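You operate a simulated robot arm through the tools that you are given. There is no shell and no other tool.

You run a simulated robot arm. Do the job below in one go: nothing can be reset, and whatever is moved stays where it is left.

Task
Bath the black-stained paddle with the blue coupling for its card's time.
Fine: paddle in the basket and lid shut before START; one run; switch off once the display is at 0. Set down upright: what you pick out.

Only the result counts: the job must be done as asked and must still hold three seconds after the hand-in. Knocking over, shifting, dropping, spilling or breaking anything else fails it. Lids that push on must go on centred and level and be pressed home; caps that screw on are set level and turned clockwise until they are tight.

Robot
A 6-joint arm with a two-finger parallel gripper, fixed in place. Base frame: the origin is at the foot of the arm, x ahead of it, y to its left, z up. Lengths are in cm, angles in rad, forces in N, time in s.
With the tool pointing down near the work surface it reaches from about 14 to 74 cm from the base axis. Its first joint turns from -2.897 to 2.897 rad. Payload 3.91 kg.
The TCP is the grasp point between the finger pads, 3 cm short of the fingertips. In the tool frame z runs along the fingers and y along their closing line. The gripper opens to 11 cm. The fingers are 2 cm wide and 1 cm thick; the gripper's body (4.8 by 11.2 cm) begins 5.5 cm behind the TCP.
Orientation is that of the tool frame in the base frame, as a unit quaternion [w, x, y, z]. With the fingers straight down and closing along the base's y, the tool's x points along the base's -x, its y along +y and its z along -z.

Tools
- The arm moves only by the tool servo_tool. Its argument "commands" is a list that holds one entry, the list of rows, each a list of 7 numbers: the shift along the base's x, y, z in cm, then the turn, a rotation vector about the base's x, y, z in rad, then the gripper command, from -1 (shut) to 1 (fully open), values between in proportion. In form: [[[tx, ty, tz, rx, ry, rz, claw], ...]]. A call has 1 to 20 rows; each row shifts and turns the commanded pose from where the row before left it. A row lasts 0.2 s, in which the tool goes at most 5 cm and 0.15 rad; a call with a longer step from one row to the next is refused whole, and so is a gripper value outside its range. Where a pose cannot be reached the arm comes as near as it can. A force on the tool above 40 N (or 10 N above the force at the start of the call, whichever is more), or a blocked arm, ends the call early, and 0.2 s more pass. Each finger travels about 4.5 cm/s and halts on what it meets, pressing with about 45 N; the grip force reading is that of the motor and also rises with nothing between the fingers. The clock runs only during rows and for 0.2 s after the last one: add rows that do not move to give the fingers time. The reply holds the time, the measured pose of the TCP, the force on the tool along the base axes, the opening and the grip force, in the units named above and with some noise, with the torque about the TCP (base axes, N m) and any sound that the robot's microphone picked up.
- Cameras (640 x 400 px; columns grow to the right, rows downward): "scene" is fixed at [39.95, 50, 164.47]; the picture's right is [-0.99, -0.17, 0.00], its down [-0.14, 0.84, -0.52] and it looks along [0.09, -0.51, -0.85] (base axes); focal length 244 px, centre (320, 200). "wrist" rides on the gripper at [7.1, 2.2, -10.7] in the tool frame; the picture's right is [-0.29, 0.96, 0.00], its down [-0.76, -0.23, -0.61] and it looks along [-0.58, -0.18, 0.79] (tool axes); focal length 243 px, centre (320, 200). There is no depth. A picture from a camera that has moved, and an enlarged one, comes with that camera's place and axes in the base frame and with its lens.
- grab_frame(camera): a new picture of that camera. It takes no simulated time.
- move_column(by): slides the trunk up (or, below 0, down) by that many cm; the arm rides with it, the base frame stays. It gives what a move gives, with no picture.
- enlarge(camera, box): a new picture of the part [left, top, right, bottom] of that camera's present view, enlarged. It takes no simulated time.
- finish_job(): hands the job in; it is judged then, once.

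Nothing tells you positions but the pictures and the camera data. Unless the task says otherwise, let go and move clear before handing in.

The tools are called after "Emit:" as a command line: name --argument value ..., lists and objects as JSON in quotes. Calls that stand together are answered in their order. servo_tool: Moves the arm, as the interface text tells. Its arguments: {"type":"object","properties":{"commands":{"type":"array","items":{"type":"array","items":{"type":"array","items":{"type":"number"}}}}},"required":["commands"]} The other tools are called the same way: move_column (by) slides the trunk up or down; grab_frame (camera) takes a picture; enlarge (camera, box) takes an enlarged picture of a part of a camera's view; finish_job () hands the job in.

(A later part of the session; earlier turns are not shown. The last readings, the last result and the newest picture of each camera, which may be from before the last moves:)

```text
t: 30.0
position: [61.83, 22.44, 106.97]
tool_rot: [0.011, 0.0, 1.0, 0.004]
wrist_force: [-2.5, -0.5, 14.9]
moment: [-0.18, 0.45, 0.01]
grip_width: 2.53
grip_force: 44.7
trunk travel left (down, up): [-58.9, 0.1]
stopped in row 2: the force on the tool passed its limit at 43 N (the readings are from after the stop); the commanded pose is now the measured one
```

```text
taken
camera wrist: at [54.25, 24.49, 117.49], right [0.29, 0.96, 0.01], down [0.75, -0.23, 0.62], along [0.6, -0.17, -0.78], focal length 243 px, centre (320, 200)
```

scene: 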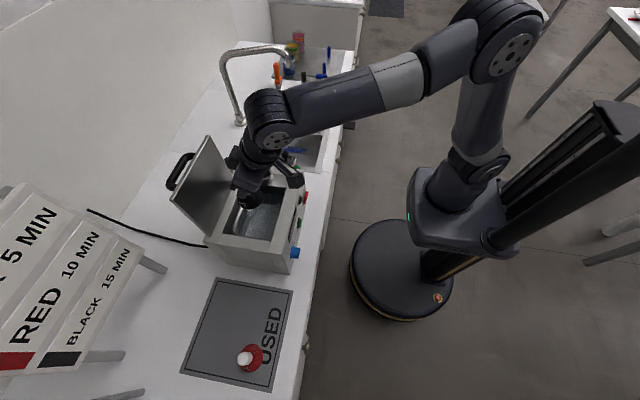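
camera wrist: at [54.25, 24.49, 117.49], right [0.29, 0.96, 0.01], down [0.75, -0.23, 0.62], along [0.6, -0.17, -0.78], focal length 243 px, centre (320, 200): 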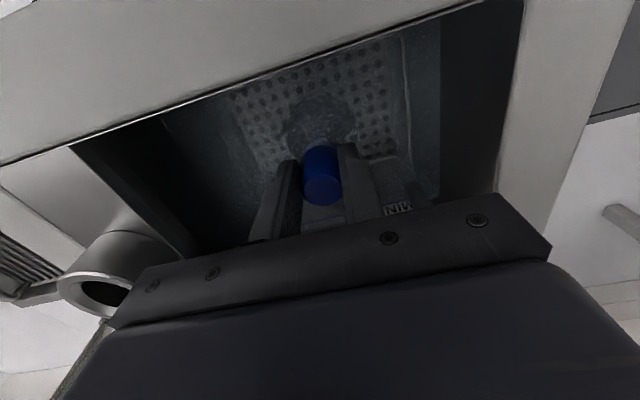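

Emit:
servo_tool --commands '[[[-0.3, -0.1, 0.5, -0.008, 0.022, 0, -1], [0, 0, 0, 0, 0, 0, -1]]]'

Emit:
enlarge --camera "wrist" --box '[220, 40, 460, 215]'

Emit:
enlarge --camera "scene" --box '[200, 160, 310, 260]'

```text
t: 30.6
position: [61.41, 22.4, 107.04]
tool_rot: [-0.004, 0.0, 1.0, -0.001]
wrist_force: [0.7, 1.0, -1.6]
moment: [0.01, 0.03, 0.01]
grip_width: 2.55
grip_force: 45.0
trunk travel left (down, up): [-58.9, 0.1]
```

```text
2.29 times, centred on (340, 128) of wrist
camera zoom: at [54.33, 24.56, 117.78], right [0.29, 0.96, 0.0], down [0.76, -0.23, 0.6], along [0.58, -0.18, -0.8], focal length 555 px, centre (274, 366)
```

zoom: 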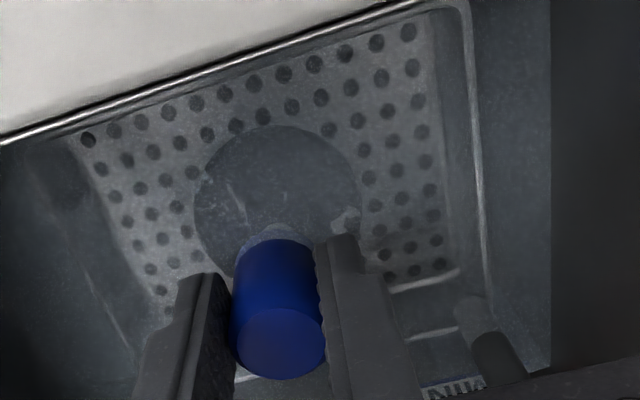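

```text
4.00 times, centred on (255, 210) of scene
camera zoom: at [39.95, 50.0, 164.47], right [-0.99, -0.17, 0.0], down [-0.14, 0.84, -0.52], along [0.09, -0.51, -0.85], focal length 974 px, centre (580, 160)
```

zoom: 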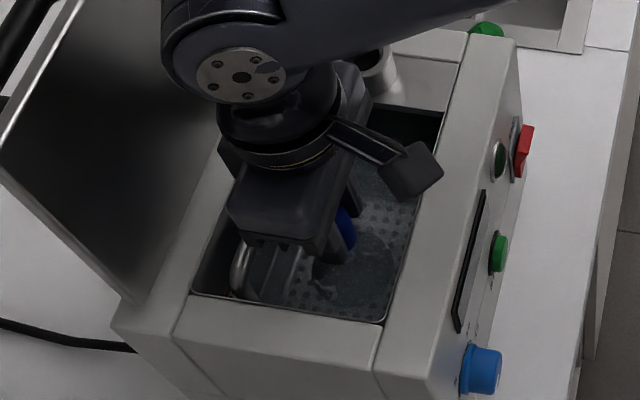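

Emit:
servo_tool --commands '[[[0, 0, -0.15, 0, 0, 0, -1], [0, 0, 0, 0, 0, 0, -1]]]'

Emit:
servo_tool --commands '[[[0, 0, -0.1, 0, 0, 0, -1], [0, 0, 0, 0, 0, 0, -1]]]'

```text
t: 31.2
position: [61.47, 22.32, 106.89]
tool_rot: [-0.003, 0.0, 1.0, -0.001]
wrist_force: [-0.5, -0.5, -1.4]
moment: [0.0, -0.01, 0.02]
grip_width: 2.53
grip_force: 45.4
trunk travel left (down, up): [-58.9, 0.1]
```

```text
t: 31.8
position: [61.48, 22.37, 106.94]
tool_rot: [-0.002, -0.001, 1.0, -0.001]
wrist_force: [1.3, 0.0, 3.0]
moment: [-0.01, -0.26, 0.0]
grip_width: 2.52
grip_force: 45.3
trunk travel left (down, up): [-58.9, 0.1]
```

Contact with the basket floor is confirmed. I'll release, rise straight up, and check that the paddle stands.

Emit:
servo_tool --commands '[[[0, 0, 0, 0, 0, 0, -0.45], [0, 0, 0, 0, 0, 0, -0.3], [0, 0, 0, 0, 0, 0, -0.1], [0, 0, 0, 0, 0, 0, -0.1], [0, 0, 0, 0, 0, 0, -0.1], [0, 0, 1, 0, 0, 0, -0.1], [0, 0, 2, 0, 0, 0, -0.1], [0, 0, 3, 0, 0, 0, -0.1], [0, 0, 3, 0, 0, 0, -0.1], [0, 0, 3, 0, 0, 0, -0.1], [0, 0, 3, 0, 0, 0, -0.1], [0, 0, 0, 0, 0, 0, -0.1]]]'

Emit:
grab_frame --camera "wrist"

Emit:
grab_frame --camera "scene"

```text
t: 34.4
position: [61.38, 22.38, 121.88]
tool_rot: [-0.003, 0.0, 1.0, 0.0]
wrist_force: [-0.8, -0.7, 0.5]
moment: [-0.01, 0.07, 0.02]
grip_width: 4.96
grip_force: 0.2
trunk travel left (down, up): [-58.9, 0.1]
```

```text
taken
camera wrist: at [54.21, 24.56, 132.65], right [0.29, 0.96, 0.0], down [0.76, -0.23, 0.6], along [0.58, -0.18, -0.8], focal length 243 px, centre (320, 200)
```

wrist: 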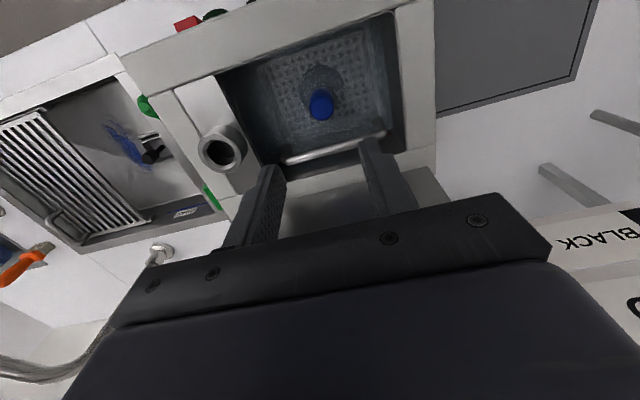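

```text
taken
```

scene: 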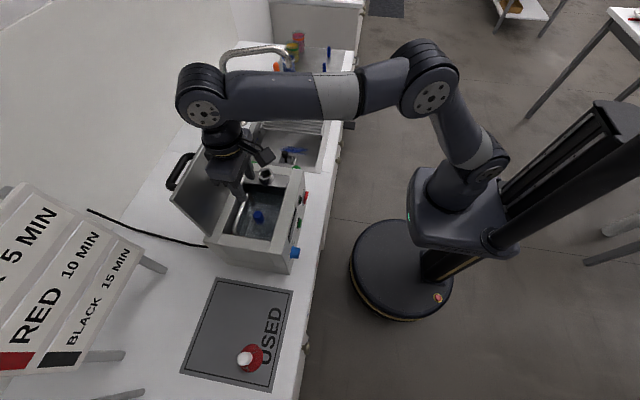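

The paddle stands in the basket. Next is the lid: it stands near vertical at x ≈ 71 with its top edge at z ≈ 127. I'll back off, roll the gripper so it closes in the x–z plane, and straddle the top edge to lower the lid under control.

Emit:
servo_tool --commands '[[[-3, 0, 2.5, 0, 0, -0.15, -0.1], [-3, 0, 2.5, 0, 0, -0.15, 0], [-3, 0, 2, 0, 0, -0.15, 0.2], [0, 0, 0, 0, 0, -0.15, 0.4], [0, 0, 0, 0, 0, -0.15, 0.45], [0, 0, 0, 0, 0, -0.15, 0.45], [0, 0, 0, 0, 0, -0.15, 0.45], [0, 0, 0, 0, 0, -0.15, 0.45], [0, 0, 0, 0, 0, -0.15, 0.45], [0, 0, 0, 0, 0, -0.15, 0.45], [0, 0, 0, 0, 0, -0.071, 0.45], [0, 0, 0, 0, 0, 0, 0.45]]]'

Emit:
grab_frame --camera "wrist"

Emit:
grab_frame --camera "scene"

```text
t: 37.0
position: [52.48, 22.27, 128.96]
tool_rot: [-0.002, 0.707, 0.707, 0.003]
wrist_force: [-0.3, -0.4, -0.5]
moment: [0.0, -0.01, 0.0]
grip_width: 8.0
grip_force: 0.1
trunk travel left (down, up): [-58.9, 0.1]
```

```text
taken
camera wrist: at [54.52, 29.39, 139.63], right [0.96, -0.29, 0.0], down [-0.23, -0.76, 0.6], along [-0.18, -0.58, -0.8], focal length 243 px, centre (320, 200)
```

wrist: 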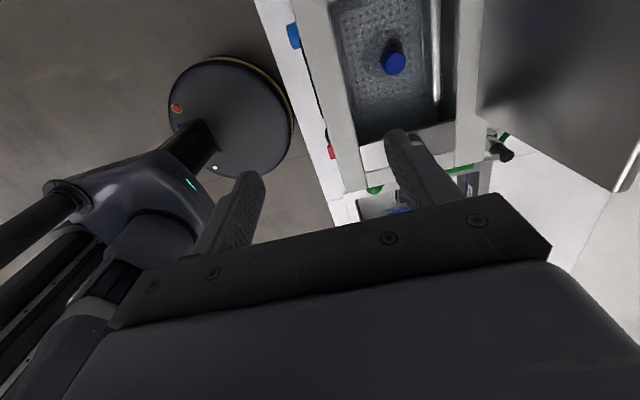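

```text
taken
```

scene: 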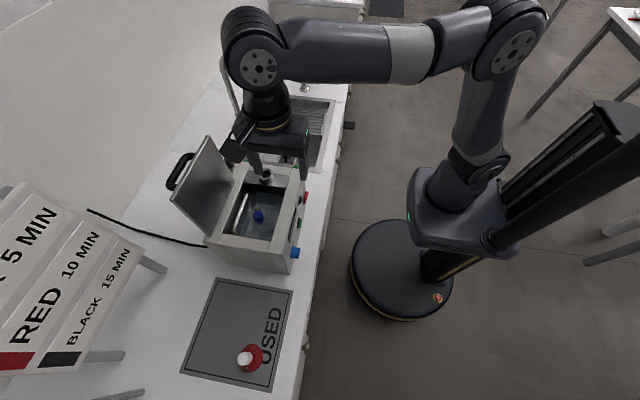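

Emit:
enlarge --camera "wrist" --box '[440, 50, 640, 200]'

Emit:
enlarge --camera "scene" --box '[150, 120, 270, 260]'

```text
2.67 times, centred on (540, 125) of wrist
camera zoom: at [54.52, 29.39, 139.63], right [0.96, -0.29, 0.0], down [-0.23, -0.76, 0.6], along [-0.18, -0.58, -0.8], focal length 647 px, centre (-267, 400)
```

zoom: 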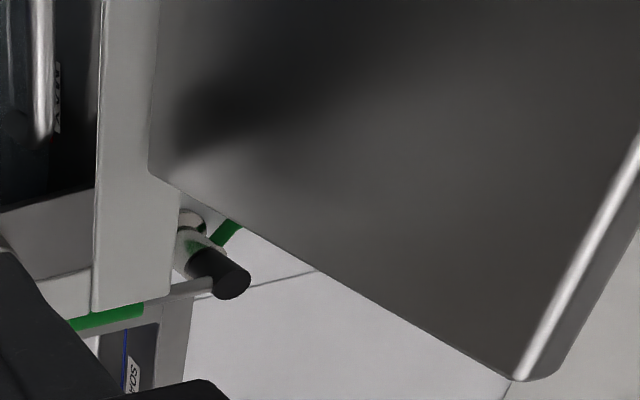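

```text
2.86 times, centred on (210, 190) of scene
camera zoom: at [39.95, 50.0, 164.47], right [-0.99, -0.17, 0.0], down [-0.14, 0.84, -0.52], along [0.09, -0.51, -0.85], focal length 696 px, centre (634, 229)
```

zoom: 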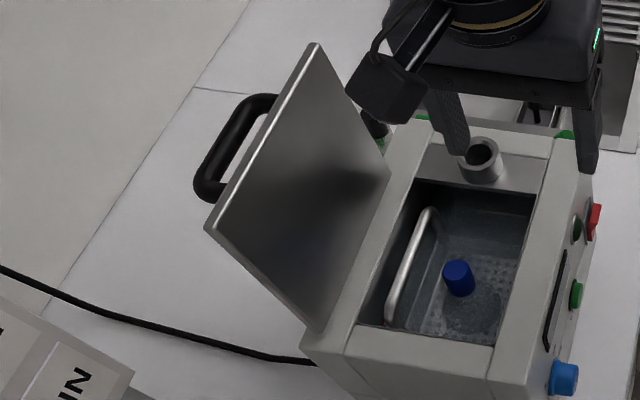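

Emit:
servo_tool --commands '[[[1.4, 0.12, 0.8, 0, -0.14, 0, 0.45], [1.4, 0.12, 0.8, 0, -0.14, 0, 0.45], [1.4, 0.12, 0.8, 0, -0.14, 0, 0.45], [1.4, 0.12, 0.8, 0, -0.14, 0, 0.45], [1.4, 0.12, 0.8, 0, -0.138, 0, 0.45], [2.2, 0, -1, 0, 0, 0, 0.45], [2.2, 0, -1, 0, 0, 0, 0.45], [0, 0, 0, 0, 0, 0, 0.45]]]'

Emit:
grab_frame --camera "wrist"

Emit:
enlarge --camera "scene" --box '[120, 80, 290, 240]'

```text
t: 38.8
position: [63.92, 22.93, 130.82]
tool_rot: [0.239, 0.663, 0.666, 0.243]
wrist_force: [-0.3, 0.3, 0.3]
moment: [-0.01, -0.01, -0.01]
grip_width: 7.98
grip_force: 0.0
trunk travel left (down, up): [-58.9, 0.1]
```

```text
taken
camera wrist: at [58.51, 30.0, 140.48], right [0.74, -0.29, 0.61], down [-0.56, -0.76, 0.32], along [0.38, -0.58, -0.72], focal length 243 px, centre (320, 200)
```

wrist: 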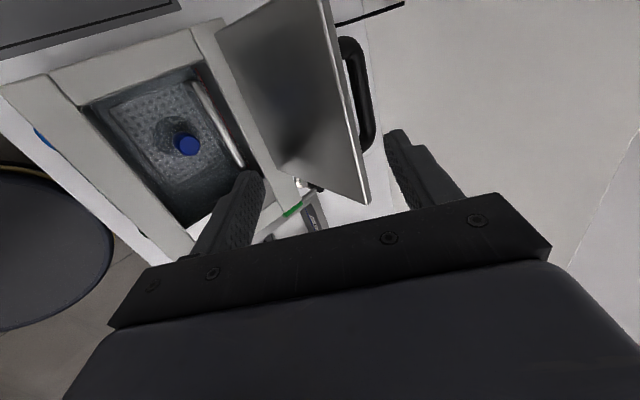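

```text
2.50 times, centred on (205, 160) of scene
camera zoom: at [39.95, 50.0, 164.47], right [-0.99, -0.17, 0.0], down [-0.14, 0.84, -0.52], along [0.09, -0.51, -0.85], focal length 609 px, centre (608, 300)
```

zoom: 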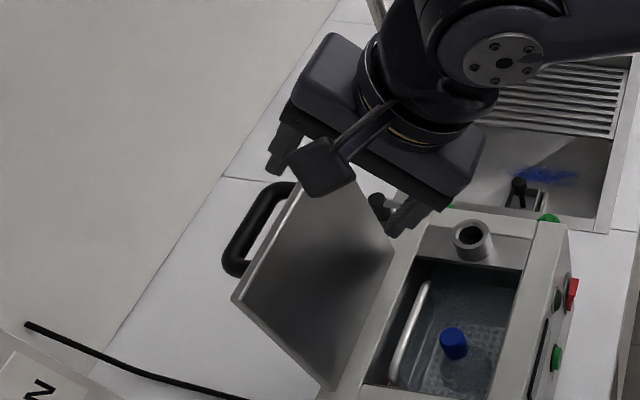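

Emit:
enlarge --camera "wrist" --box '[200, 0, 440, 220]'

Emit:
enlarge --camera "scene" --box '[155, 135, 235, 215]'

```text
1.82 times, centred on (320, 110) of wrist
camera zoom: at [58.51, 30.0, 140.48], right [0.74, -0.29, 0.61], down [-0.56, -0.76, 0.32], along [0.38, -0.58, -0.72], focal length 441 px, centre (320, 364)
```

zoom: 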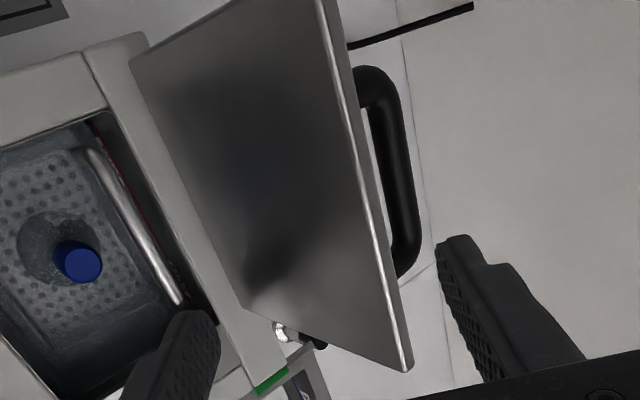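

```text
5.00 times, centred on (195, 175) of scene
camera zoom: at [39.95, 50.0, 164.47], right [-0.99, -0.17, 0.0], down [-0.14, 0.84, -0.52], along [0.09, -0.51, -0.85], focal length 1218 px, centre (945, 325)
```

zoom: 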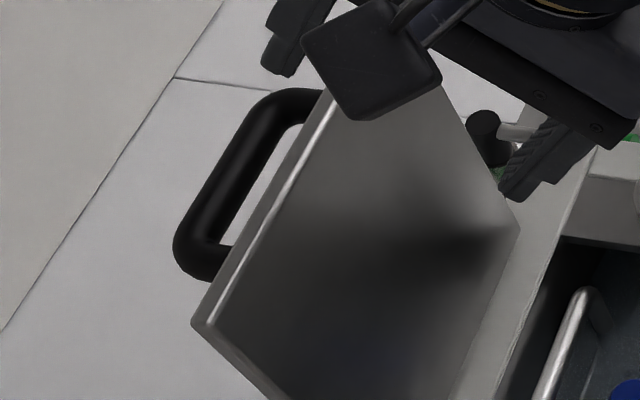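

Emit:
servo_tool --commands '[[[0, 3.7, 0, 0, 0, 0, 0.45], [0, 3.6, 0, 0, 0, 0, 0.45], [0, 0, 0, 0, 0, 0, 0.45]]]'

Emit:
enlarge --camera "wrist" --box '[180, 0, 440, 220]'

Emit:
enlarge --camera "scene" --box '[120, 80, 290, 240]'

```text
t: 39.6
position: [63.79, 30.31, 130.98]
tool_rot: [0.24, 0.665, 0.665, 0.243]
wrist_force: [1.2, -0.1, 0.2]
moment: [0.0, -0.01, 0.01]
grip_width: 7.95
grip_force: 0.0
trunk travel left (down, up): [-58.9, 0.1]
```

```text
1.82 times, centred on (310, 110) of wrist
camera zoom: at [58.49, 37.38, 140.59], right [0.74, -0.29, 0.61], down [-0.56, -0.76, 0.32], along [0.38, -0.58, -0.72], focal length 441 px, centre (338, 364)
```

zoom: 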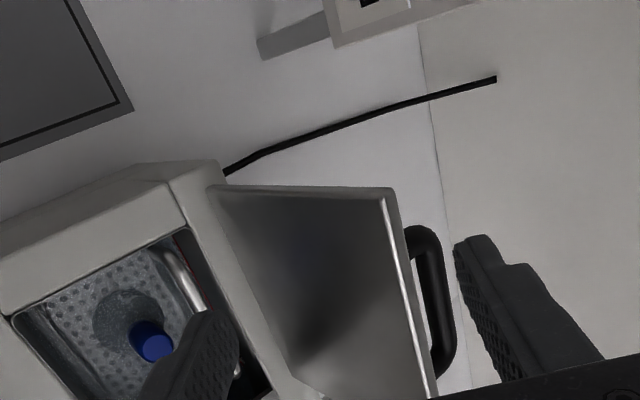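

```text
2.50 times, centred on (205, 160) of scene
camera zoom: at [39.95, 50.0, 164.47], right [-0.99, -0.17, 0.0], down [-0.14, 0.84, -0.52], along [0.09, -0.51, -0.85], focal length 609 px, centre (608, 300)
```

zoom: 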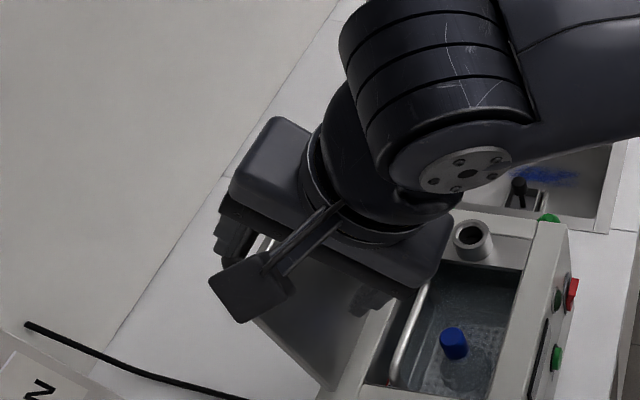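

Emit:
servo_tool --commands '[[[1.87, 0, -2.23, 0, 0, 0, 0.45], [1.87, 0, -2.23, 0, 0, 0, 0.45], [0, 0, 0, 0, 0, 0, 0.45]]]'

Emit:
enlarge --camera "wrist" --box '[180, 0, 480, 220]'

```text
t: 40.4
position: [67.57, 30.3, 126.57]
tool_rot: [0.24, 0.663, 0.666, 0.243]
wrist_force: [0.4, -0.3, 0.3]
moment: [-0.01, 0.04, 0.01]
grip_width: 7.98
grip_force: 0.0
trunk travel left (down, up): [-58.9, 0.1]
```

```text
1.82 times, centred on (330, 110) of wrist
camera zoom: at [62.22, 37.38, 136.23], right [0.74, -0.29, 0.61], down [-0.56, -0.76, 0.32], along [0.38, -0.58, -0.72], focal length 441 px, centre (302, 364)
```

zoom: 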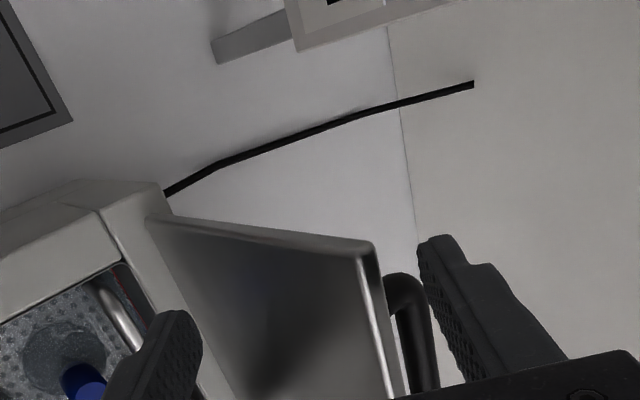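

Emit:
servo_tool --commands '[[[0.95, 0, -1.1, 0, 0, 0, 0.45], [0.9, 0, -1.1, 0, 0, 0, 0.45], [0, 0, 0, 0, 0, 0, 0.45]]]'

Emit:
enlarge --camera "wrist" --box '[180, 50, 480, 240]'

Emit:
enlarge --camera "scene" --box '[120, 80, 290, 240]'

```text
t: 41.2
position: [69.45, 30.3, 124.23]
tool_rot: [0.239, 0.663, 0.667, 0.243]
wrist_force: [-0.2, -0.6, 0.2]
moment: [0.01, 0.0, -0.05]
grip_width: 7.99
grip_force: 0.0
trunk travel left (down, up): [-58.9, 0.1]
```

```text
2.11 times, centred on (330, 145) of wrist
camera zoom: at [64.06, 37.45, 133.97], right [0.74, -0.29, 0.61], down [-0.56, -0.76, 0.32], along [0.38, -0.58, -0.72], focal length 511 px, centre (299, 316)
```

zoom: 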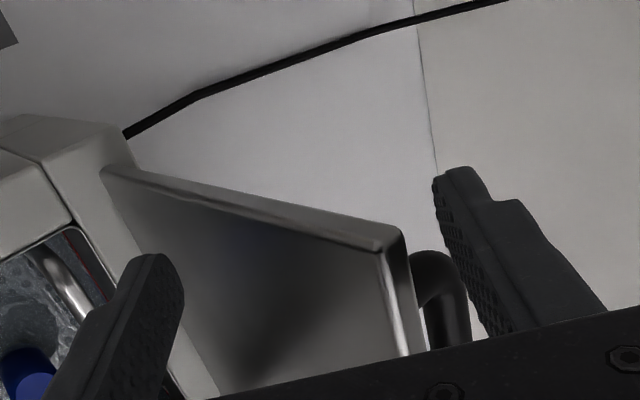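

```text
2.50 times, centred on (205, 160) of scene
camera zoom: at [39.95, 50.0, 164.47], right [-0.99, -0.17, 0.0], down [-0.14, 0.84, -0.52], along [0.09, -0.51, -0.85], focal length 609 px, centre (608, 300)
```

zoom: 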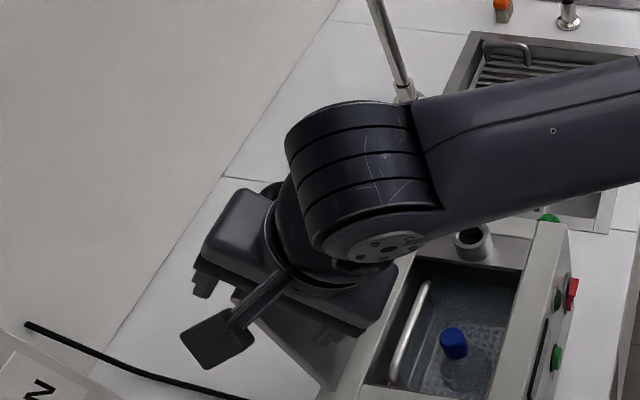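

The lid's top edge is straddled. I'll narrow the jaws to about 6 cm and start pulling it forward in small steps.

Emit:
servo_tool --commands '[[[0, 0, 0, 0, 0, 0, 0.09], [0, 0, 0, 0, 0, 0, 0.09], [0, 0, 0, 0, 0, 0, 0.09], [-0.7, 0, -0.05, 0, -0.015, 0, 0.09], [-0.7, 0, -0.05, 0, -0.015, 0, 0.09], [-0.7, 0, -0.1, 0, -0.015, 0, 0.09], [0, 0, 0, 0, 0, 0, 0.09]]]'

Emit:
enlarge --camera "wrist" --box '[180, 50, 480, 240]'

Emit:
enlarge --camera "scene" --box '[120, 80, 290, 240]'

```text
t: 42.8
position: [67.41, 30.18, 124.05]
tool_rot: [0.255, 0.659, 0.659, 0.258]
wrist_force: [2.3, -1.3, 2.3]
moment: [0.03, -0.02, -0.03]
grip_width: 6.15
grip_force: 1.4
trunk travel left (down, up): [-58.9, 0.1]
```

```text
2.11 times, centred on (330, 145) of wrist
camera zoom: at [61.55, 37.27, 133.42], right [0.71, -0.29, 0.65], down [-0.58, -0.76, 0.29], along [0.41, -0.58, -0.71], focal length 511 px, centre (299, 316)
```

zoom: 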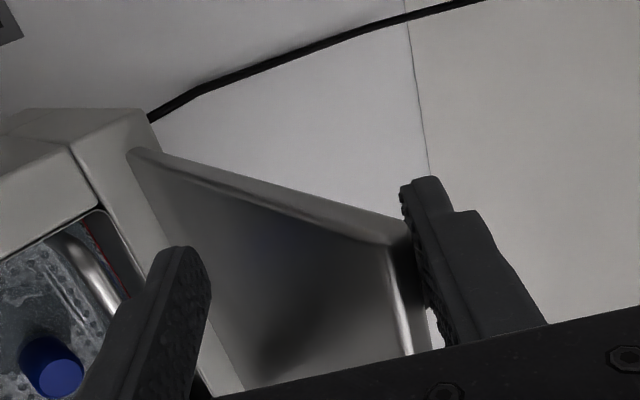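

```text
2.50 times, centred on (205, 160) of scene
camera zoom: at [39.95, 50.0, 164.47], right [-0.99, -0.17, 0.0], down [-0.14, 0.84, -0.52], along [0.09, -0.51, -0.85], focal length 609 px, centre (608, 300)
```

zoom: 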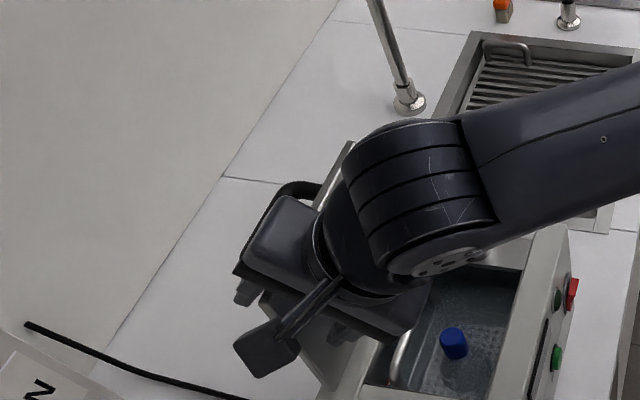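

Emit:
servo_tool --commands '[[[-0.73, 0, -0.15, 0, -0.014, 0, 0.09], [-0.73, 0, -0.15, 0, -0.014, 0, 0.09], [-0.73, 0, -0.15, 0, -0.014, 0, 0.09], [-0.8, 0, -0.36, 0, -0.0175, 0, 0.09], [-0.8, 0, -0.36, 0, -0.0175, 0, 0.09], [0, 0, 0, 0, 0, 0, 0.09]]]'

Emit:
enlarge --camera "wrist" --box '[180, 50, 480, 240]'

Emit:
enlarge --camera "scene" --box '[120, 80, 290, 240]'

```text
t: 44.2
position: [63.59, 30.26, 123.01]
tool_rot: [0.28, 0.647, 0.65, 0.283]
wrist_force: [0.3, -0.3, 0.5]
moment: [0.03, 0.0, 0.03]
grip_width: 6.03
grip_force: 0.2
trunk travel left (down, up): [-58.9, 0.1]
```

```text
2.11 times, centred on (330, 145) of wrist
camera zoom: at [57.01, 37.28, 131.83], right [0.66, -0.29, 0.7], down [-0.6, -0.76, 0.25], along [0.46, -0.58, -0.67], focal length 511 px, centre (299, 316)
```

zoom: 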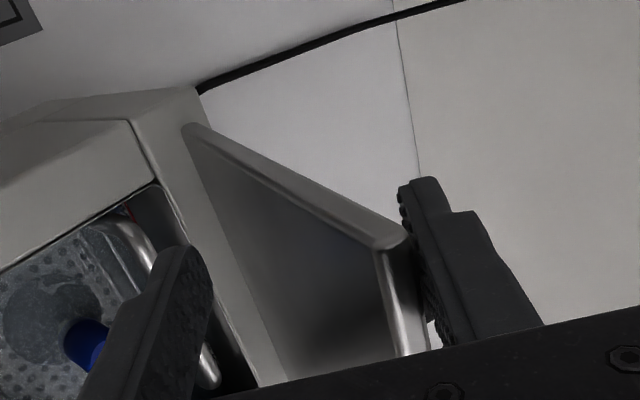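

```text
2.50 times, centred on (205, 160) of scene
camera zoom: at [39.95, 50.0, 164.47], right [-0.99, -0.17, 0.0], down [-0.14, 0.84, -0.52], along [0.09, -0.51, -0.85], focal length 609 px, centre (608, 300)
```

zoom: 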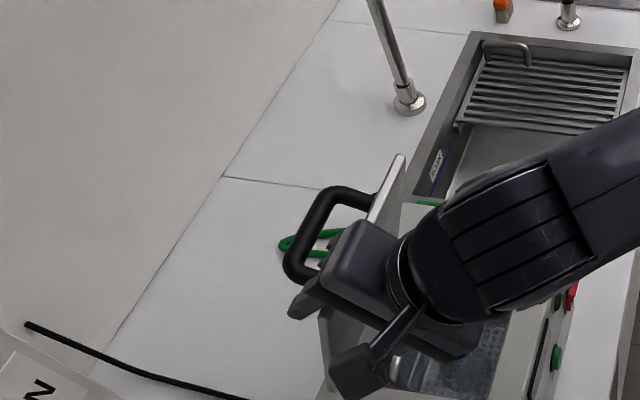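

Emit:
servo_tool --commands '[[[-0.8, 0, -0.4, 0, -0.0175, 0, 0.09], [-0.8, 0, -0.4, 0, -0.0175, 0, 0.09], [-0.8, 0, -0.4, 0, -0.0175, 0, 0.09], [-0.68, 0, -0.58, 0, -0.0175, 0, 0.09], [-0.68, 0, -0.58, 0, -0.0175, 0, 0.09], [-0.68, 0, -0.58, 0, -0.0175, 0, 0.09], [-0.68, 0, -0.58, 0, -0.0175, 0, 0.09], [-0.68, 0, -0.58, 0, -0.0175, 0, 0.09], [0, 0, 0, 0, 0, 0, 0.09]]]'

Emit:
enlarge --camera "wrist" --box '[180, 50, 480, 240]'

Emit:
enlarge --camera "scene" --box '[150, 120, 310, 280]'

```text
t: 46.2
position: [58.0, 30.31, 118.92]
tool_rot: [0.322, 0.627, 0.631, 0.325]
wrist_force: [-0.2, -0.3, -0.1]
moment: [-0.01, -0.05, 0.0]
grip_width: 5.99
grip_force: 0.1
out of reach, approached as far as the arm can: row 8
trunk travel left (down, up): [-58.9, 0.1]
```

```text
2.11 times, centred on (330, 145) of wrist
camera zoom: at [50.31, 37.37, 126.99], right [0.56, -0.29, 0.78], down [-0.62, -0.76, 0.17], along [0.55, -0.58, -0.61], focal length 511 px, centre (299, 316)
```

zoom: 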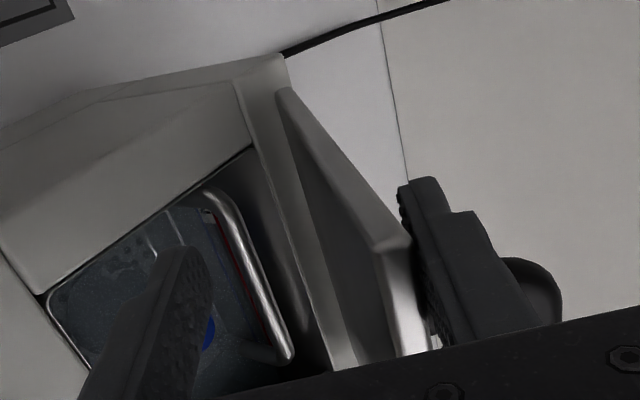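

```text
2.50 times, centred on (230, 200) of scene
camera zoom: at [39.95, 50.0, 164.47], right [-0.99, -0.17, 0.0], down [-0.14, 0.84, -0.52], along [0.09, -0.51, -0.85], focal length 609 px, centre (545, 200)
```

zoom: 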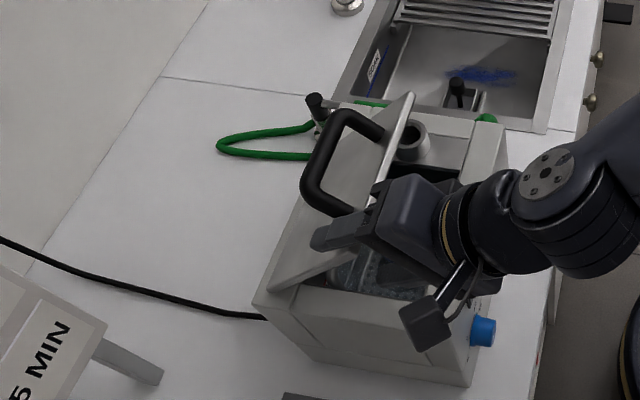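

The hinge has enough friction to hold the lid by itself. I'll slip the jaws off and finish by pushing the lid down from above with closed fingers.

Emit:
servo_tool --commands '[[[0, 0, 0, 0, 0, 0, 0.4], [0, 0, 0, 0, 0, 0, 0.4], [0, 0, 0, 0, 0, 0, 0.4], [-1.5, 0, 1.1, 0, 0, 0, 0.4], [-2, 0, 1.5, 0, 0, 0, 0.4], [-2, 0, 1.5, 0, 0, 0, 0.4], [-2, 0, 1.5, 0, 0, 0, 0.4], [0, 0, 2, 0, 0.14, 0, 0.2], [0, 0, 2, 0, 0.14, 0, -0.2], [0, 0, 2, 0, 0.14, 0, -0.6], [0, 0, 0, 0, 0.14, 0, -1], [0, 0, 0, 0, 0.14, 0, -1], [0, 0, 0, 0, 0, 0, -1], [0, 0, 0, 0, 0, 0, -1]]]'

Emit:
grab_frame --camera "wrist"

Emit:
enlarge --camera "scene" --box '[150, 120, 310, 280]'

```text
t: 49.2
position: [50.3, 30.15, 130.72]
tool_rot: [0.088, 0.7, 0.703, 0.093]
wrist_force: [0.5, -0.7, 0.5]
moment: [-0.02, -0.04, -0.01]
grip_width: 0.01
grip_force: 37.3
trunk travel left (down, up): [-58.9, 0.1]
```

```text
taken
camera wrist: at [49.57, 37.3, 141.63], right [0.93, -0.29, 0.24], down [-0.38, -0.76, 0.53], along [0.03, -0.58, -0.82], focal length 243 px, centre (320, 200)
```

wrist: 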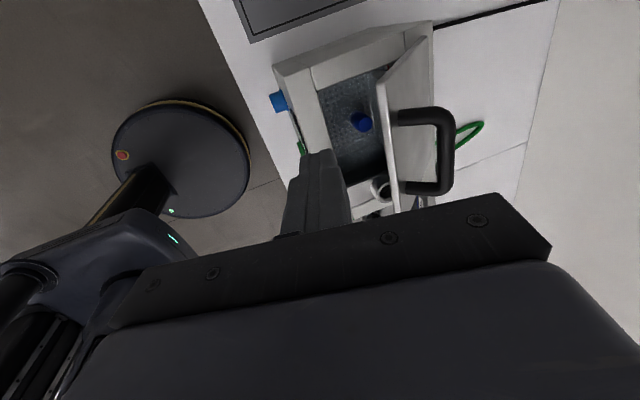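

```text
2.50 times, centred on (230, 200) of scene
camera zoom: at [39.95, 50.0, 164.47], right [-0.99, -0.17, 0.0], down [-0.14, 0.84, -0.52], along [0.09, -0.51, -0.85], focal length 609 px, centre (545, 200)
```

zoom: 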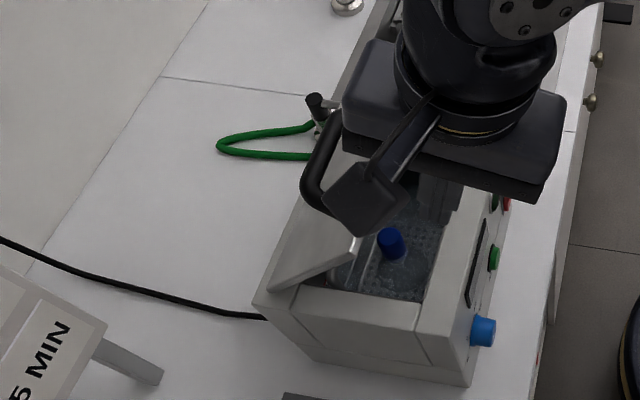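

Emit:
servo_tool --commands '[[[3, 0.05, -1.0, 0, -0.03, 0, -1], [3, 0.05, -1.0, 0, -0.03, 0, -1], [3, 0.05, -1.4, 0, -0.03, 0, -1], [0, 0, 0, 0, 0, 0, -1]]]'

Emit:
grab_frame --camera "wrist"

Emit:
enlarge --camera "scene" --box '[150, 120, 310, 280]'

```text
t: 50.2
position: [59.34, 30.24, 127.31]
tool_rot: [0.121, 0.695, 0.697, 0.125]
wrist_force: [0.0, 0.0, 0.3]
moment: [-0.02, 0.04, 0.01]
grip_width: 0.0
grip_force: 37.5
trunk travel left (down, up): [-58.9, 0.1]
```

```text
taken
camera wrist: at [57.63, 37.32, 138.13], right [0.9, -0.29, 0.33], down [-0.42, -0.76, 0.49], along [0.11, -0.58, -0.81], focal length 243 px, centre (320, 200)
```

wrist: 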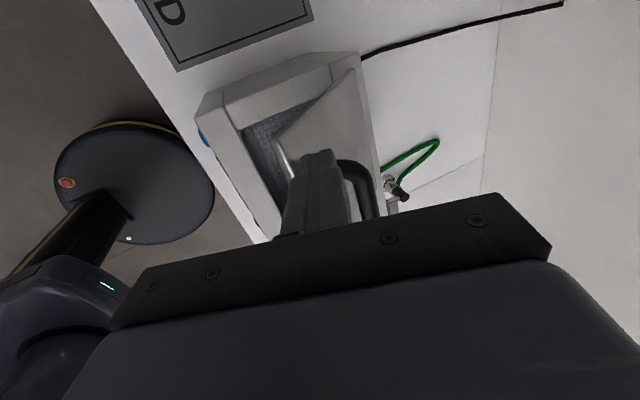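

```text
2.50 times, centred on (230, 200) of scene
camera zoom: at [39.95, 50.0, 164.47], right [-0.99, -0.17, 0.0], down [-0.14, 0.84, -0.52], along [0.09, -0.51, -0.85], focal length 609 px, centre (545, 200)
```

zoom: 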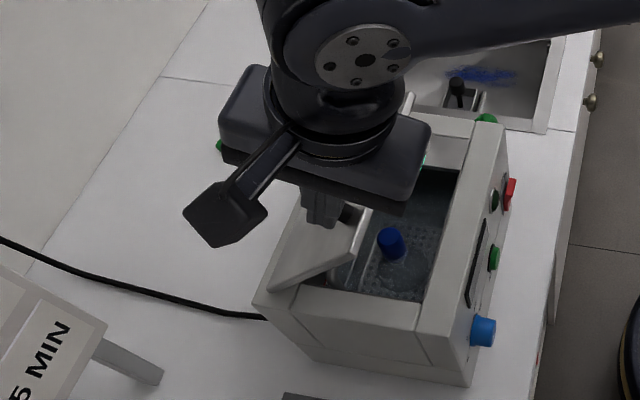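

Emit:
servo_tool --commands '[[[0.4, 0, -1, 0, 0, 0, -1], [0, 0, -1, 0, 0, 0, -1], [0, 0, -1, 0, 0, 0, -1], [0, 0, -1, 0, 0, 0, -1], [0, 0, -1, 0, 0, 0, -1], [0, 0, -1, 0, 0, 0, -1], [0, 0, -1, 0, 0, 0, -1], [0, 0, 0, 0, 0, 0, -1]]]'

Emit:
grab_frame --camera "wrist"

Emit:
enlarge --camera "scene" --box '[150, 120, 310, 280]'

```text
t: 52.0
position: [59.91, 30.31, 120.07]
tool_rot: [0.121, 0.695, 0.698, 0.123]
wrist_force: [-0.1, -0.2, -0.5]
moment: [0.02, -0.04, -0.01]
grip_width: 0.03
grip_force: 38.0
trunk travel left (down, up): [-58.9, 0.1]
```

```text
taken
camera wrist: at [58.1, 37.42, 130.98], right [0.9, -0.29, 0.32], down [-0.42, -0.76, 0.49], along [0.11, -0.58, -0.81], focal length 243 px, centre (320, 200)
```

wrist: 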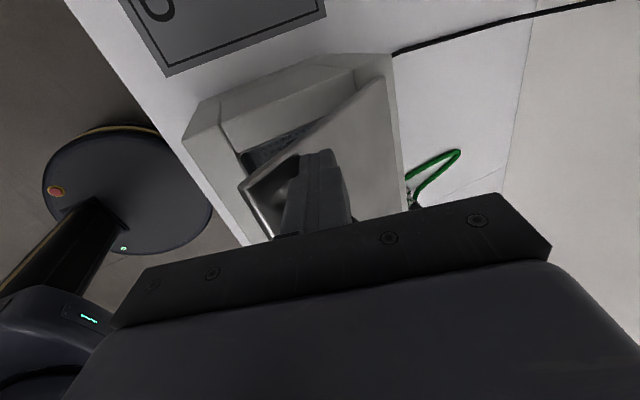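

```text
2.50 times, centred on (230, 200) of scene
camera zoom: at [39.95, 50.0, 164.47], right [-0.99, -0.17, 0.0], down [-0.14, 0.84, -0.52], along [0.09, -0.51, -0.85], focal length 609 px, centre (545, 200)
```

zoom: 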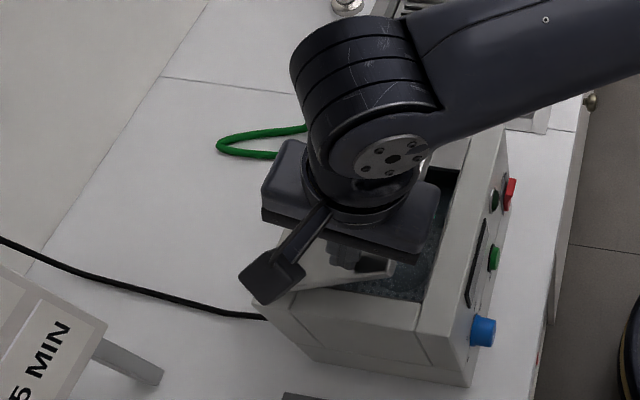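

Emit:
servo_tool --commands '[[[0, 0, -1, 0, 0, 0, -1], [0, 0, -1, 0, 0, 0, -1], [0, 0, -1, 0, 0, 0, -1], [0, 0, -1, 0, 0, 0, -1], [0, 0, -1, 0, 0, 0, -1], [0, 0, -1, 0, 0, 0, -1], [0, 0, 0, 0, 0, 0, -1]]]'

Emit:
servo_tool --commands '[[[0, 0, -0.4, 0, 0, 0, -1], [0, 0, -0.4, 0, 0, 0, -1], [0, 0, -0.4, 0, 0, 0, -1], [0, 0, -0.4, 0, 0, 0, -1], [0, 0, -0.3, 0, 0, 0, -1]]]'

Emit:
grab_frame --camera "wrist"

Emit:
enlarge --camera "scene" --box '[150, 120, 310, 280]'

```text
t: 53.6
position: [59.91, 30.36, 114.09]
tool_rot: [0.12, 0.696, 0.697, 0.123]
wrist_force: [0.2, 0.3, 0.2]
moment: [0.0, 0.02, 0.03]
grip_width: 0.0
grip_force: 37.0
trunk travel left (down, up): [-58.9, 0.1]
```

```text
t: 54.8
position: [59.78, 30.29, 113.38]
tool_rot: [0.124, 0.694, 0.696, 0.133]
wrist_force: [-11.0, -5.8, 14.4]
moment: [-0.26, 0.3, -0.06]
grip_width: 0.0
grip_force: 38.2
trunk travel left (down, up): [-58.9, 0.1]
stopped in row 5: the force on the tool passed its limit at 44 N (the readings are from after the stop); the commanded pose is now the measured one
```

```text
taken
camera wrist: at [57.89, 37.32, 124.2], right [0.9, -0.29, 0.34], down [-0.43, -0.77, 0.48], along [0.12, -0.57, -0.81], focal length 243 px, centre (320, 200)
```

wrist: 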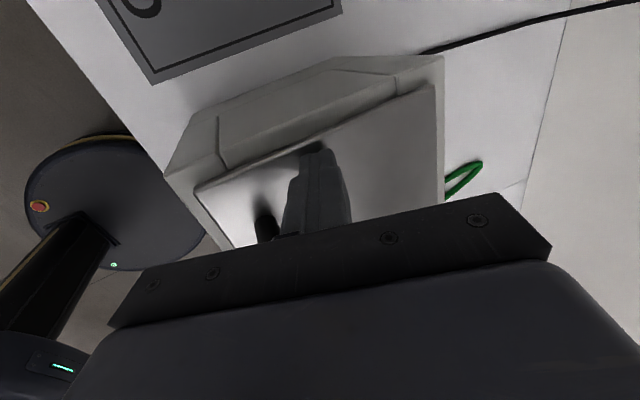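

```text
2.50 times, centred on (230, 200) of scene
camera zoom: at [39.95, 50.0, 164.47], right [-0.99, -0.17, 0.0], down [-0.14, 0.84, -0.52], along [0.09, -0.51, -0.85], focal length 609 px, centre (545, 200)
```

zoom: 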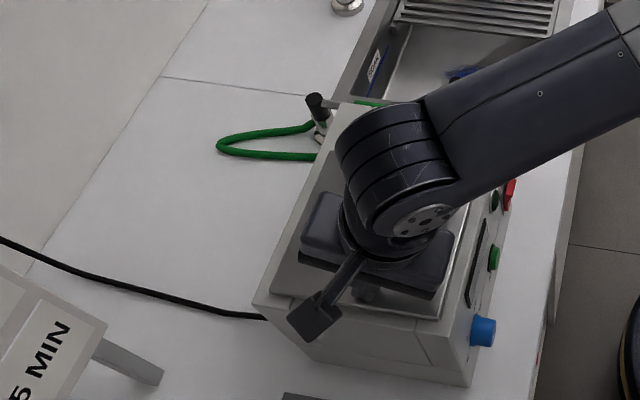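

The lid looks shut. I'll raise the hand and check.

Emit:
servo_tool --commands '[[[0, 0, 2, 0, 0, 0, -1], [0, 0, 3, 0, 0, 0, -1], [-1, 0, 3, 0, 0, 0, -1], [-3, 0, 2, 0, 0, 0, -1], [-4, 0, 1, 0, 0, 0, -1], [-4, 0, 0, 0, 0, 0, -1], [-4, 0, 0, 0, 0, 0, -1], [0, 0, 0, 0, 0, 0, -1]]]'

Emit:
grab_frame --camera "wrist"

Emit:
enlarge --camera "scene" --box '[150, 120, 310, 280]'

```text
t: 56.6
position: [44.08, 30.47, 123.96]
tool_rot: [0.122, 0.696, 0.696, 0.131]
wrist_force: [1.2, 0.3, 0.0]
moment: [-0.02, -0.01, 0.01]
grip_width: 0.0
grip_force: 37.7
trunk travel left (down, up): [-58.9, 0.1]
```

```text
taken
camera wrist: at [42.18, 37.51, 134.89], right [0.9, -0.29, 0.34], down [-0.43, -0.77, 0.48], along [0.12, -0.57, -0.81], focal length 243 px, centre (320, 200)
```

wrist: 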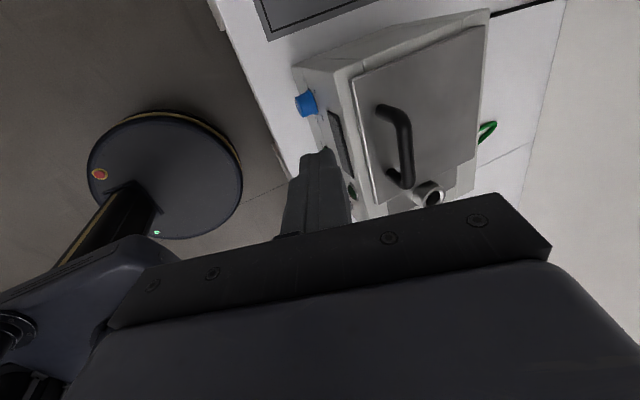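

```text
2.50 times, centred on (230, 200) of scene
camera zoom: at [39.95, 50.0, 164.47], right [-0.99, -0.17, 0.0], down [-0.14, 0.84, -0.52], along [0.09, -0.51, -0.85], focal length 609 px, centre (545, 200)
```

zoom: 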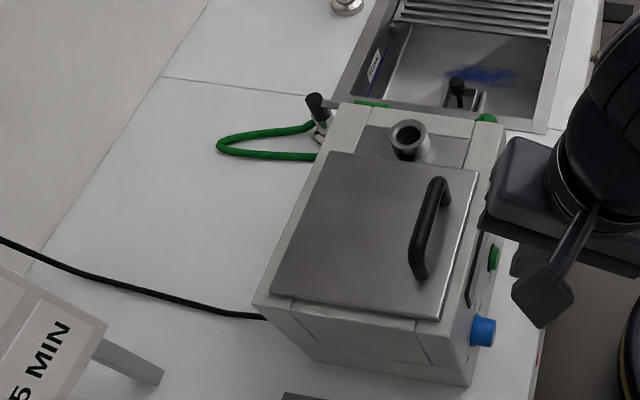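

The lid is shut flush. Now the panel: I'll restore the normal roll, move back, lower the trunk somewhat and tilt the tool toward horizontal to view the controls.

Emit:
servo_tool --commands '[[[-2, -1, 0, 0, 0.12, 0, -1], [-2, -1, 0, 0, 0.12, 0, -1], [-2, -2, 0, 0, 0.11, 0, -1], [-2, -2, 0, 0, 0, 0.15, -1], [-2, -2, 0, 0, 0, 0.15, -1], [-2, -2, 0, 0, 0, 0.15, -1], [0, 0, 0, 0, 0, 0.15, -1], [0, 0, 0, 0, 0, 0.15, -1], [0, 0, 0, 0, 0, 0.15, -1], [0, 0, 0, 0, 0, 0.15, -1], [0, 0, 0, 0, 0, 0.15, -1], [0, 0, 0, 0, 0, 0.15, -1], [0, 0, 0, 0, 0, 0.15, -1], [0, 0, 0, 0, 0, 0.07, -1], [0, 0, 0, 0, 0, 0, -1]]]'

Emit:
servo_tool --commands '[[[0, 0, 0, 0, -0.15, 0, -1], [0, 0, 0, 0, -0.15, 0, -1], [0, 0, 0, 0, -0.15, 0, -1], [0, 0, 0, 0, -0.15, 0, -1], [0, 0, 0, 0, -0.15, 0, -1], [0, 0, 0, 0, 0, 0, -1]]]'

Emit:
grab_frame --camera "wrist"

Emit:
grab_frame --camera "scene"

```text
t: 59.8
position: [32.18, 20.42, 124.01]
tool_rot: [-0.006, 0.001, 1.0, 0.005]
wrist_force: [0.2, 0.2, -0.3]
moment: [0.03, 0.02, 0.02]
grip_width: 0.02
grip_force: 38.0
trunk travel left (down, up): [-58.9, 0.1]
```

```text
t: 61.2
position: [32.08, 20.51, 124.09]
tool_rot: [0.361, -0.002, 0.933, 0.006]
wrist_force: [0.2, 0.3, -0.3]
moment: [0.02, 0.0, 0.0]
grip_width: 0.02
grip_force: 37.8
trunk travel left (down, up): [-58.9, 0.1]
```

```text
taken
camera wrist: at [19.45, 22.46, 127.21], right [0.21, 0.96, 0.21], down [0.15, -0.24, 0.96], along [0.97, -0.17, -0.2], focal length 243 px, centre (320, 200)
```

wrist: 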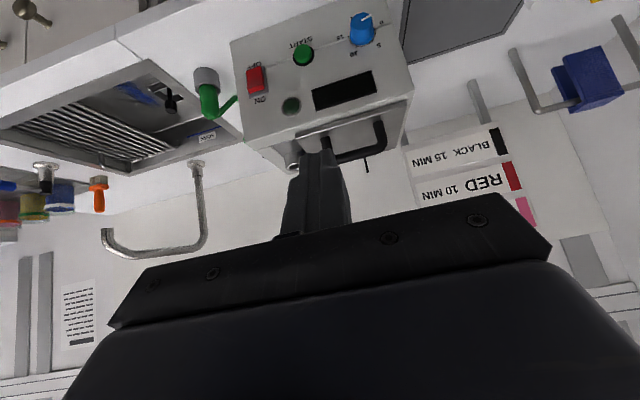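

```text
taken
```

scene: 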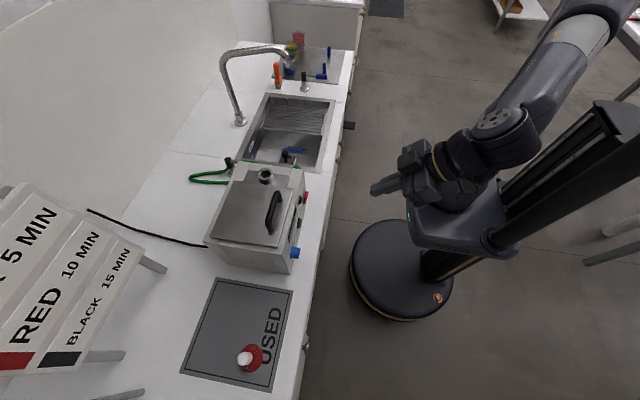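

Good panel view. Enlarging it.

Emit:
enlarge --camera "wrist" --box '[230, 0, 410, 120]'

Emit:
enlarge --camera "wrist" --box '[320, 0, 410, 60]'

Emit:
enlarge --camera "wrist" --box '[230, 40, 320, 120]'

```text
3.33 times, centred on (320, 60) of wrist
camera zoom: at [19.45, 22.46, 127.21], right [0.21, 0.96, 0.21], down [0.15, -0.24, 0.96], along [0.97, -0.17, -0.2], focal length 809 px, centre (320, 667)
```

zoom: 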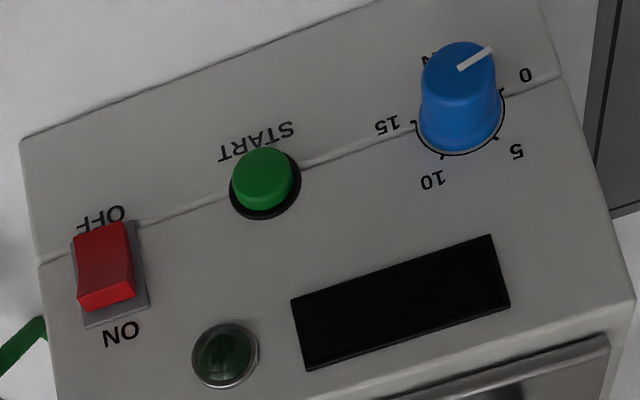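

```text
6.67 times, centred on (365, 30) of wrist
camera zoom: at [19.45, 22.46, 127.21], right [0.21, 0.96, 0.21], down [0.15, -0.24, 0.96], along [0.97, -0.17, -0.2], focal length 1618 px, centre (20, 1333)
```

zoom: 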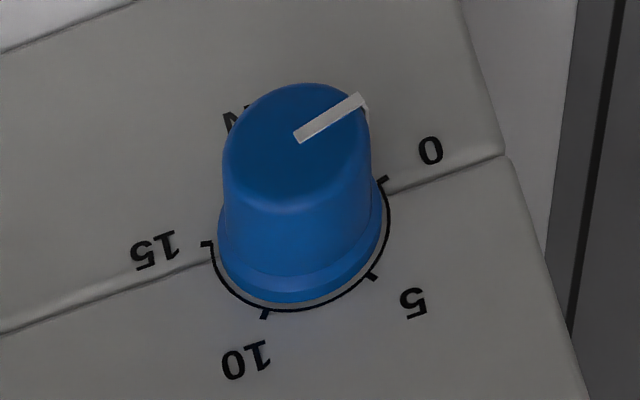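

```text
5.00 times, centred on (275, 80) of wrist
camera zoom: at [19.45, 22.46, 127.21], right [0.21, 0.96, 0.21], down [0.15, -0.24, 0.96], along [0.97, -0.17, -0.2], focal length 1213 px, centre (545, 800)
```

zoom: 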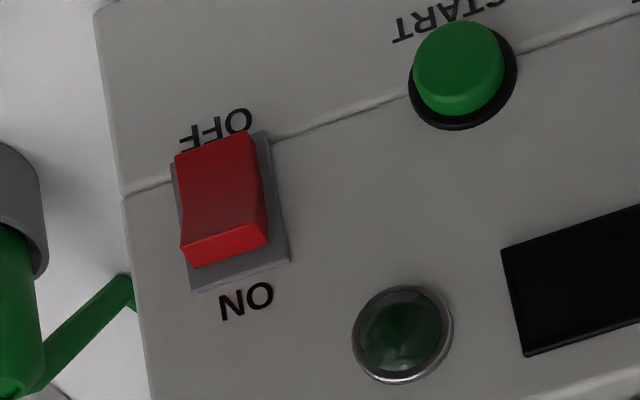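

Scale confirmed: 0 is at 9 o'clock (viewed from the front) and 15 at 3 o'clock, so the knob needs a 180° clockwise turn. The rocker must be pressed on its upper (ON) half. I'll test whether the tool can go fully horizontal here.

Emit:
servo_tool --commands '[[[0, 0, 0, 0, -0.15, 0, -1], [0, 0, 0, 0, -0.15, 0, -1], [0, 0, 0, 0, -0.15, 0, -1], [0, 0, 0, 0, -0.15, 0, -1], [0, 0, 0, 0, -0.15, 0, -1], [0, 0, 0, 0, -0.07, 0, -1], [0, 0, 0, 0, 0, 0, -1]]]'

Emit:
grab_frame --camera "scene"

```text
t: 62.8
position: [32.14, 20.34, 123.94]
tool_rot: [0.703, -0.004, 0.711, 0.005]
wrist_force: [-0.8, 0.3, -0.1]
moment: [0.0, 0.03, 0.03]
grip_width: 0.0
grip_force: 37.0
trunk travel left (down, up): [-58.9, 0.1]
```

```text
taken
```

scene: 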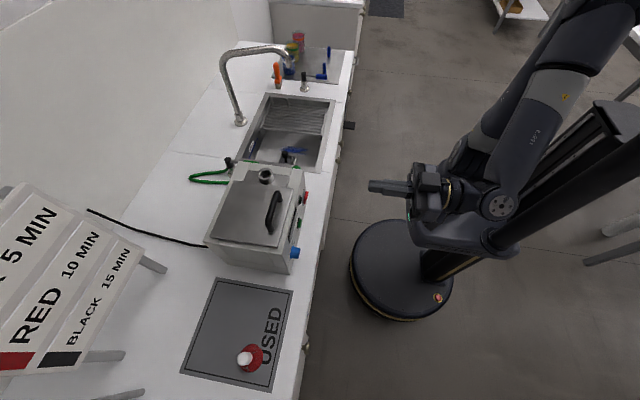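

Emit:
move_column --by -23.0

Emit:
grab_frame --camera "wrist"

Emit:
grab_frame --camera "scene"

```text
t: 65.2
position: [32.08, 20.37, 100.96]
tool_rot: [0.702, -0.004, 0.712, 0.006]
wrist_force: [-0.7, -1.4, 0.4]
moment: [0.01, 0.01, -0.02]
grip_width: 0.0
grip_force: 37.6
trunk travel left (down, up): [-35.9, 23.1]
```

```text
taken
camera wrist: at [21.13, 22.48, 94.05], right [-0.01, 0.96, 0.29], down [-0.59, -0.24, 0.77], along [0.8, -0.17, 0.57], focal length 243 px, centre (320, 200)
```

wrist: 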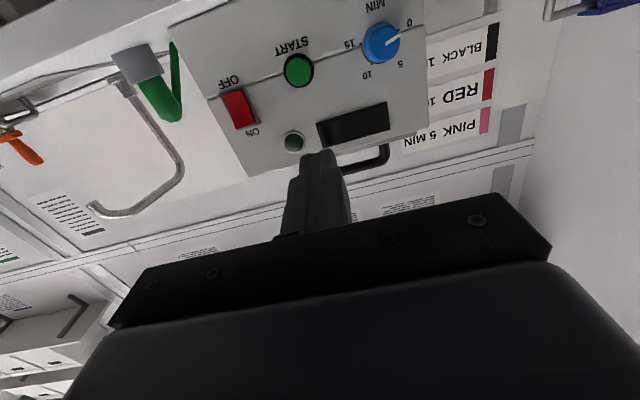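

```text
taken
```

scene: 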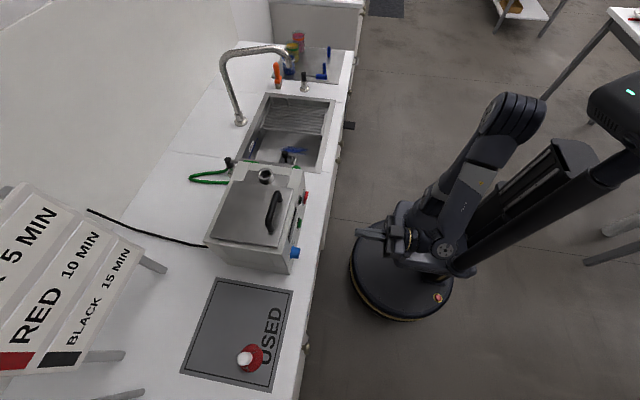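

Emit:
enlarge --camera "wrist" --box '[190, 0, 430, 150]'

```text
2.67 times, centred on (310, 75) of wrist
camera zoom: at [21.13, 22.48, 94.05], right [-0.01, 0.96, 0.29], down [-0.59, -0.24, 0.77], along [0.8, -0.17, 0.57], focal length 647 px, centre (347, 533)
```

zoom: 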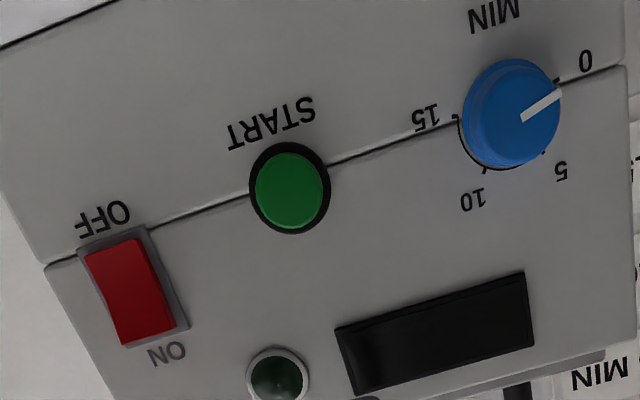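

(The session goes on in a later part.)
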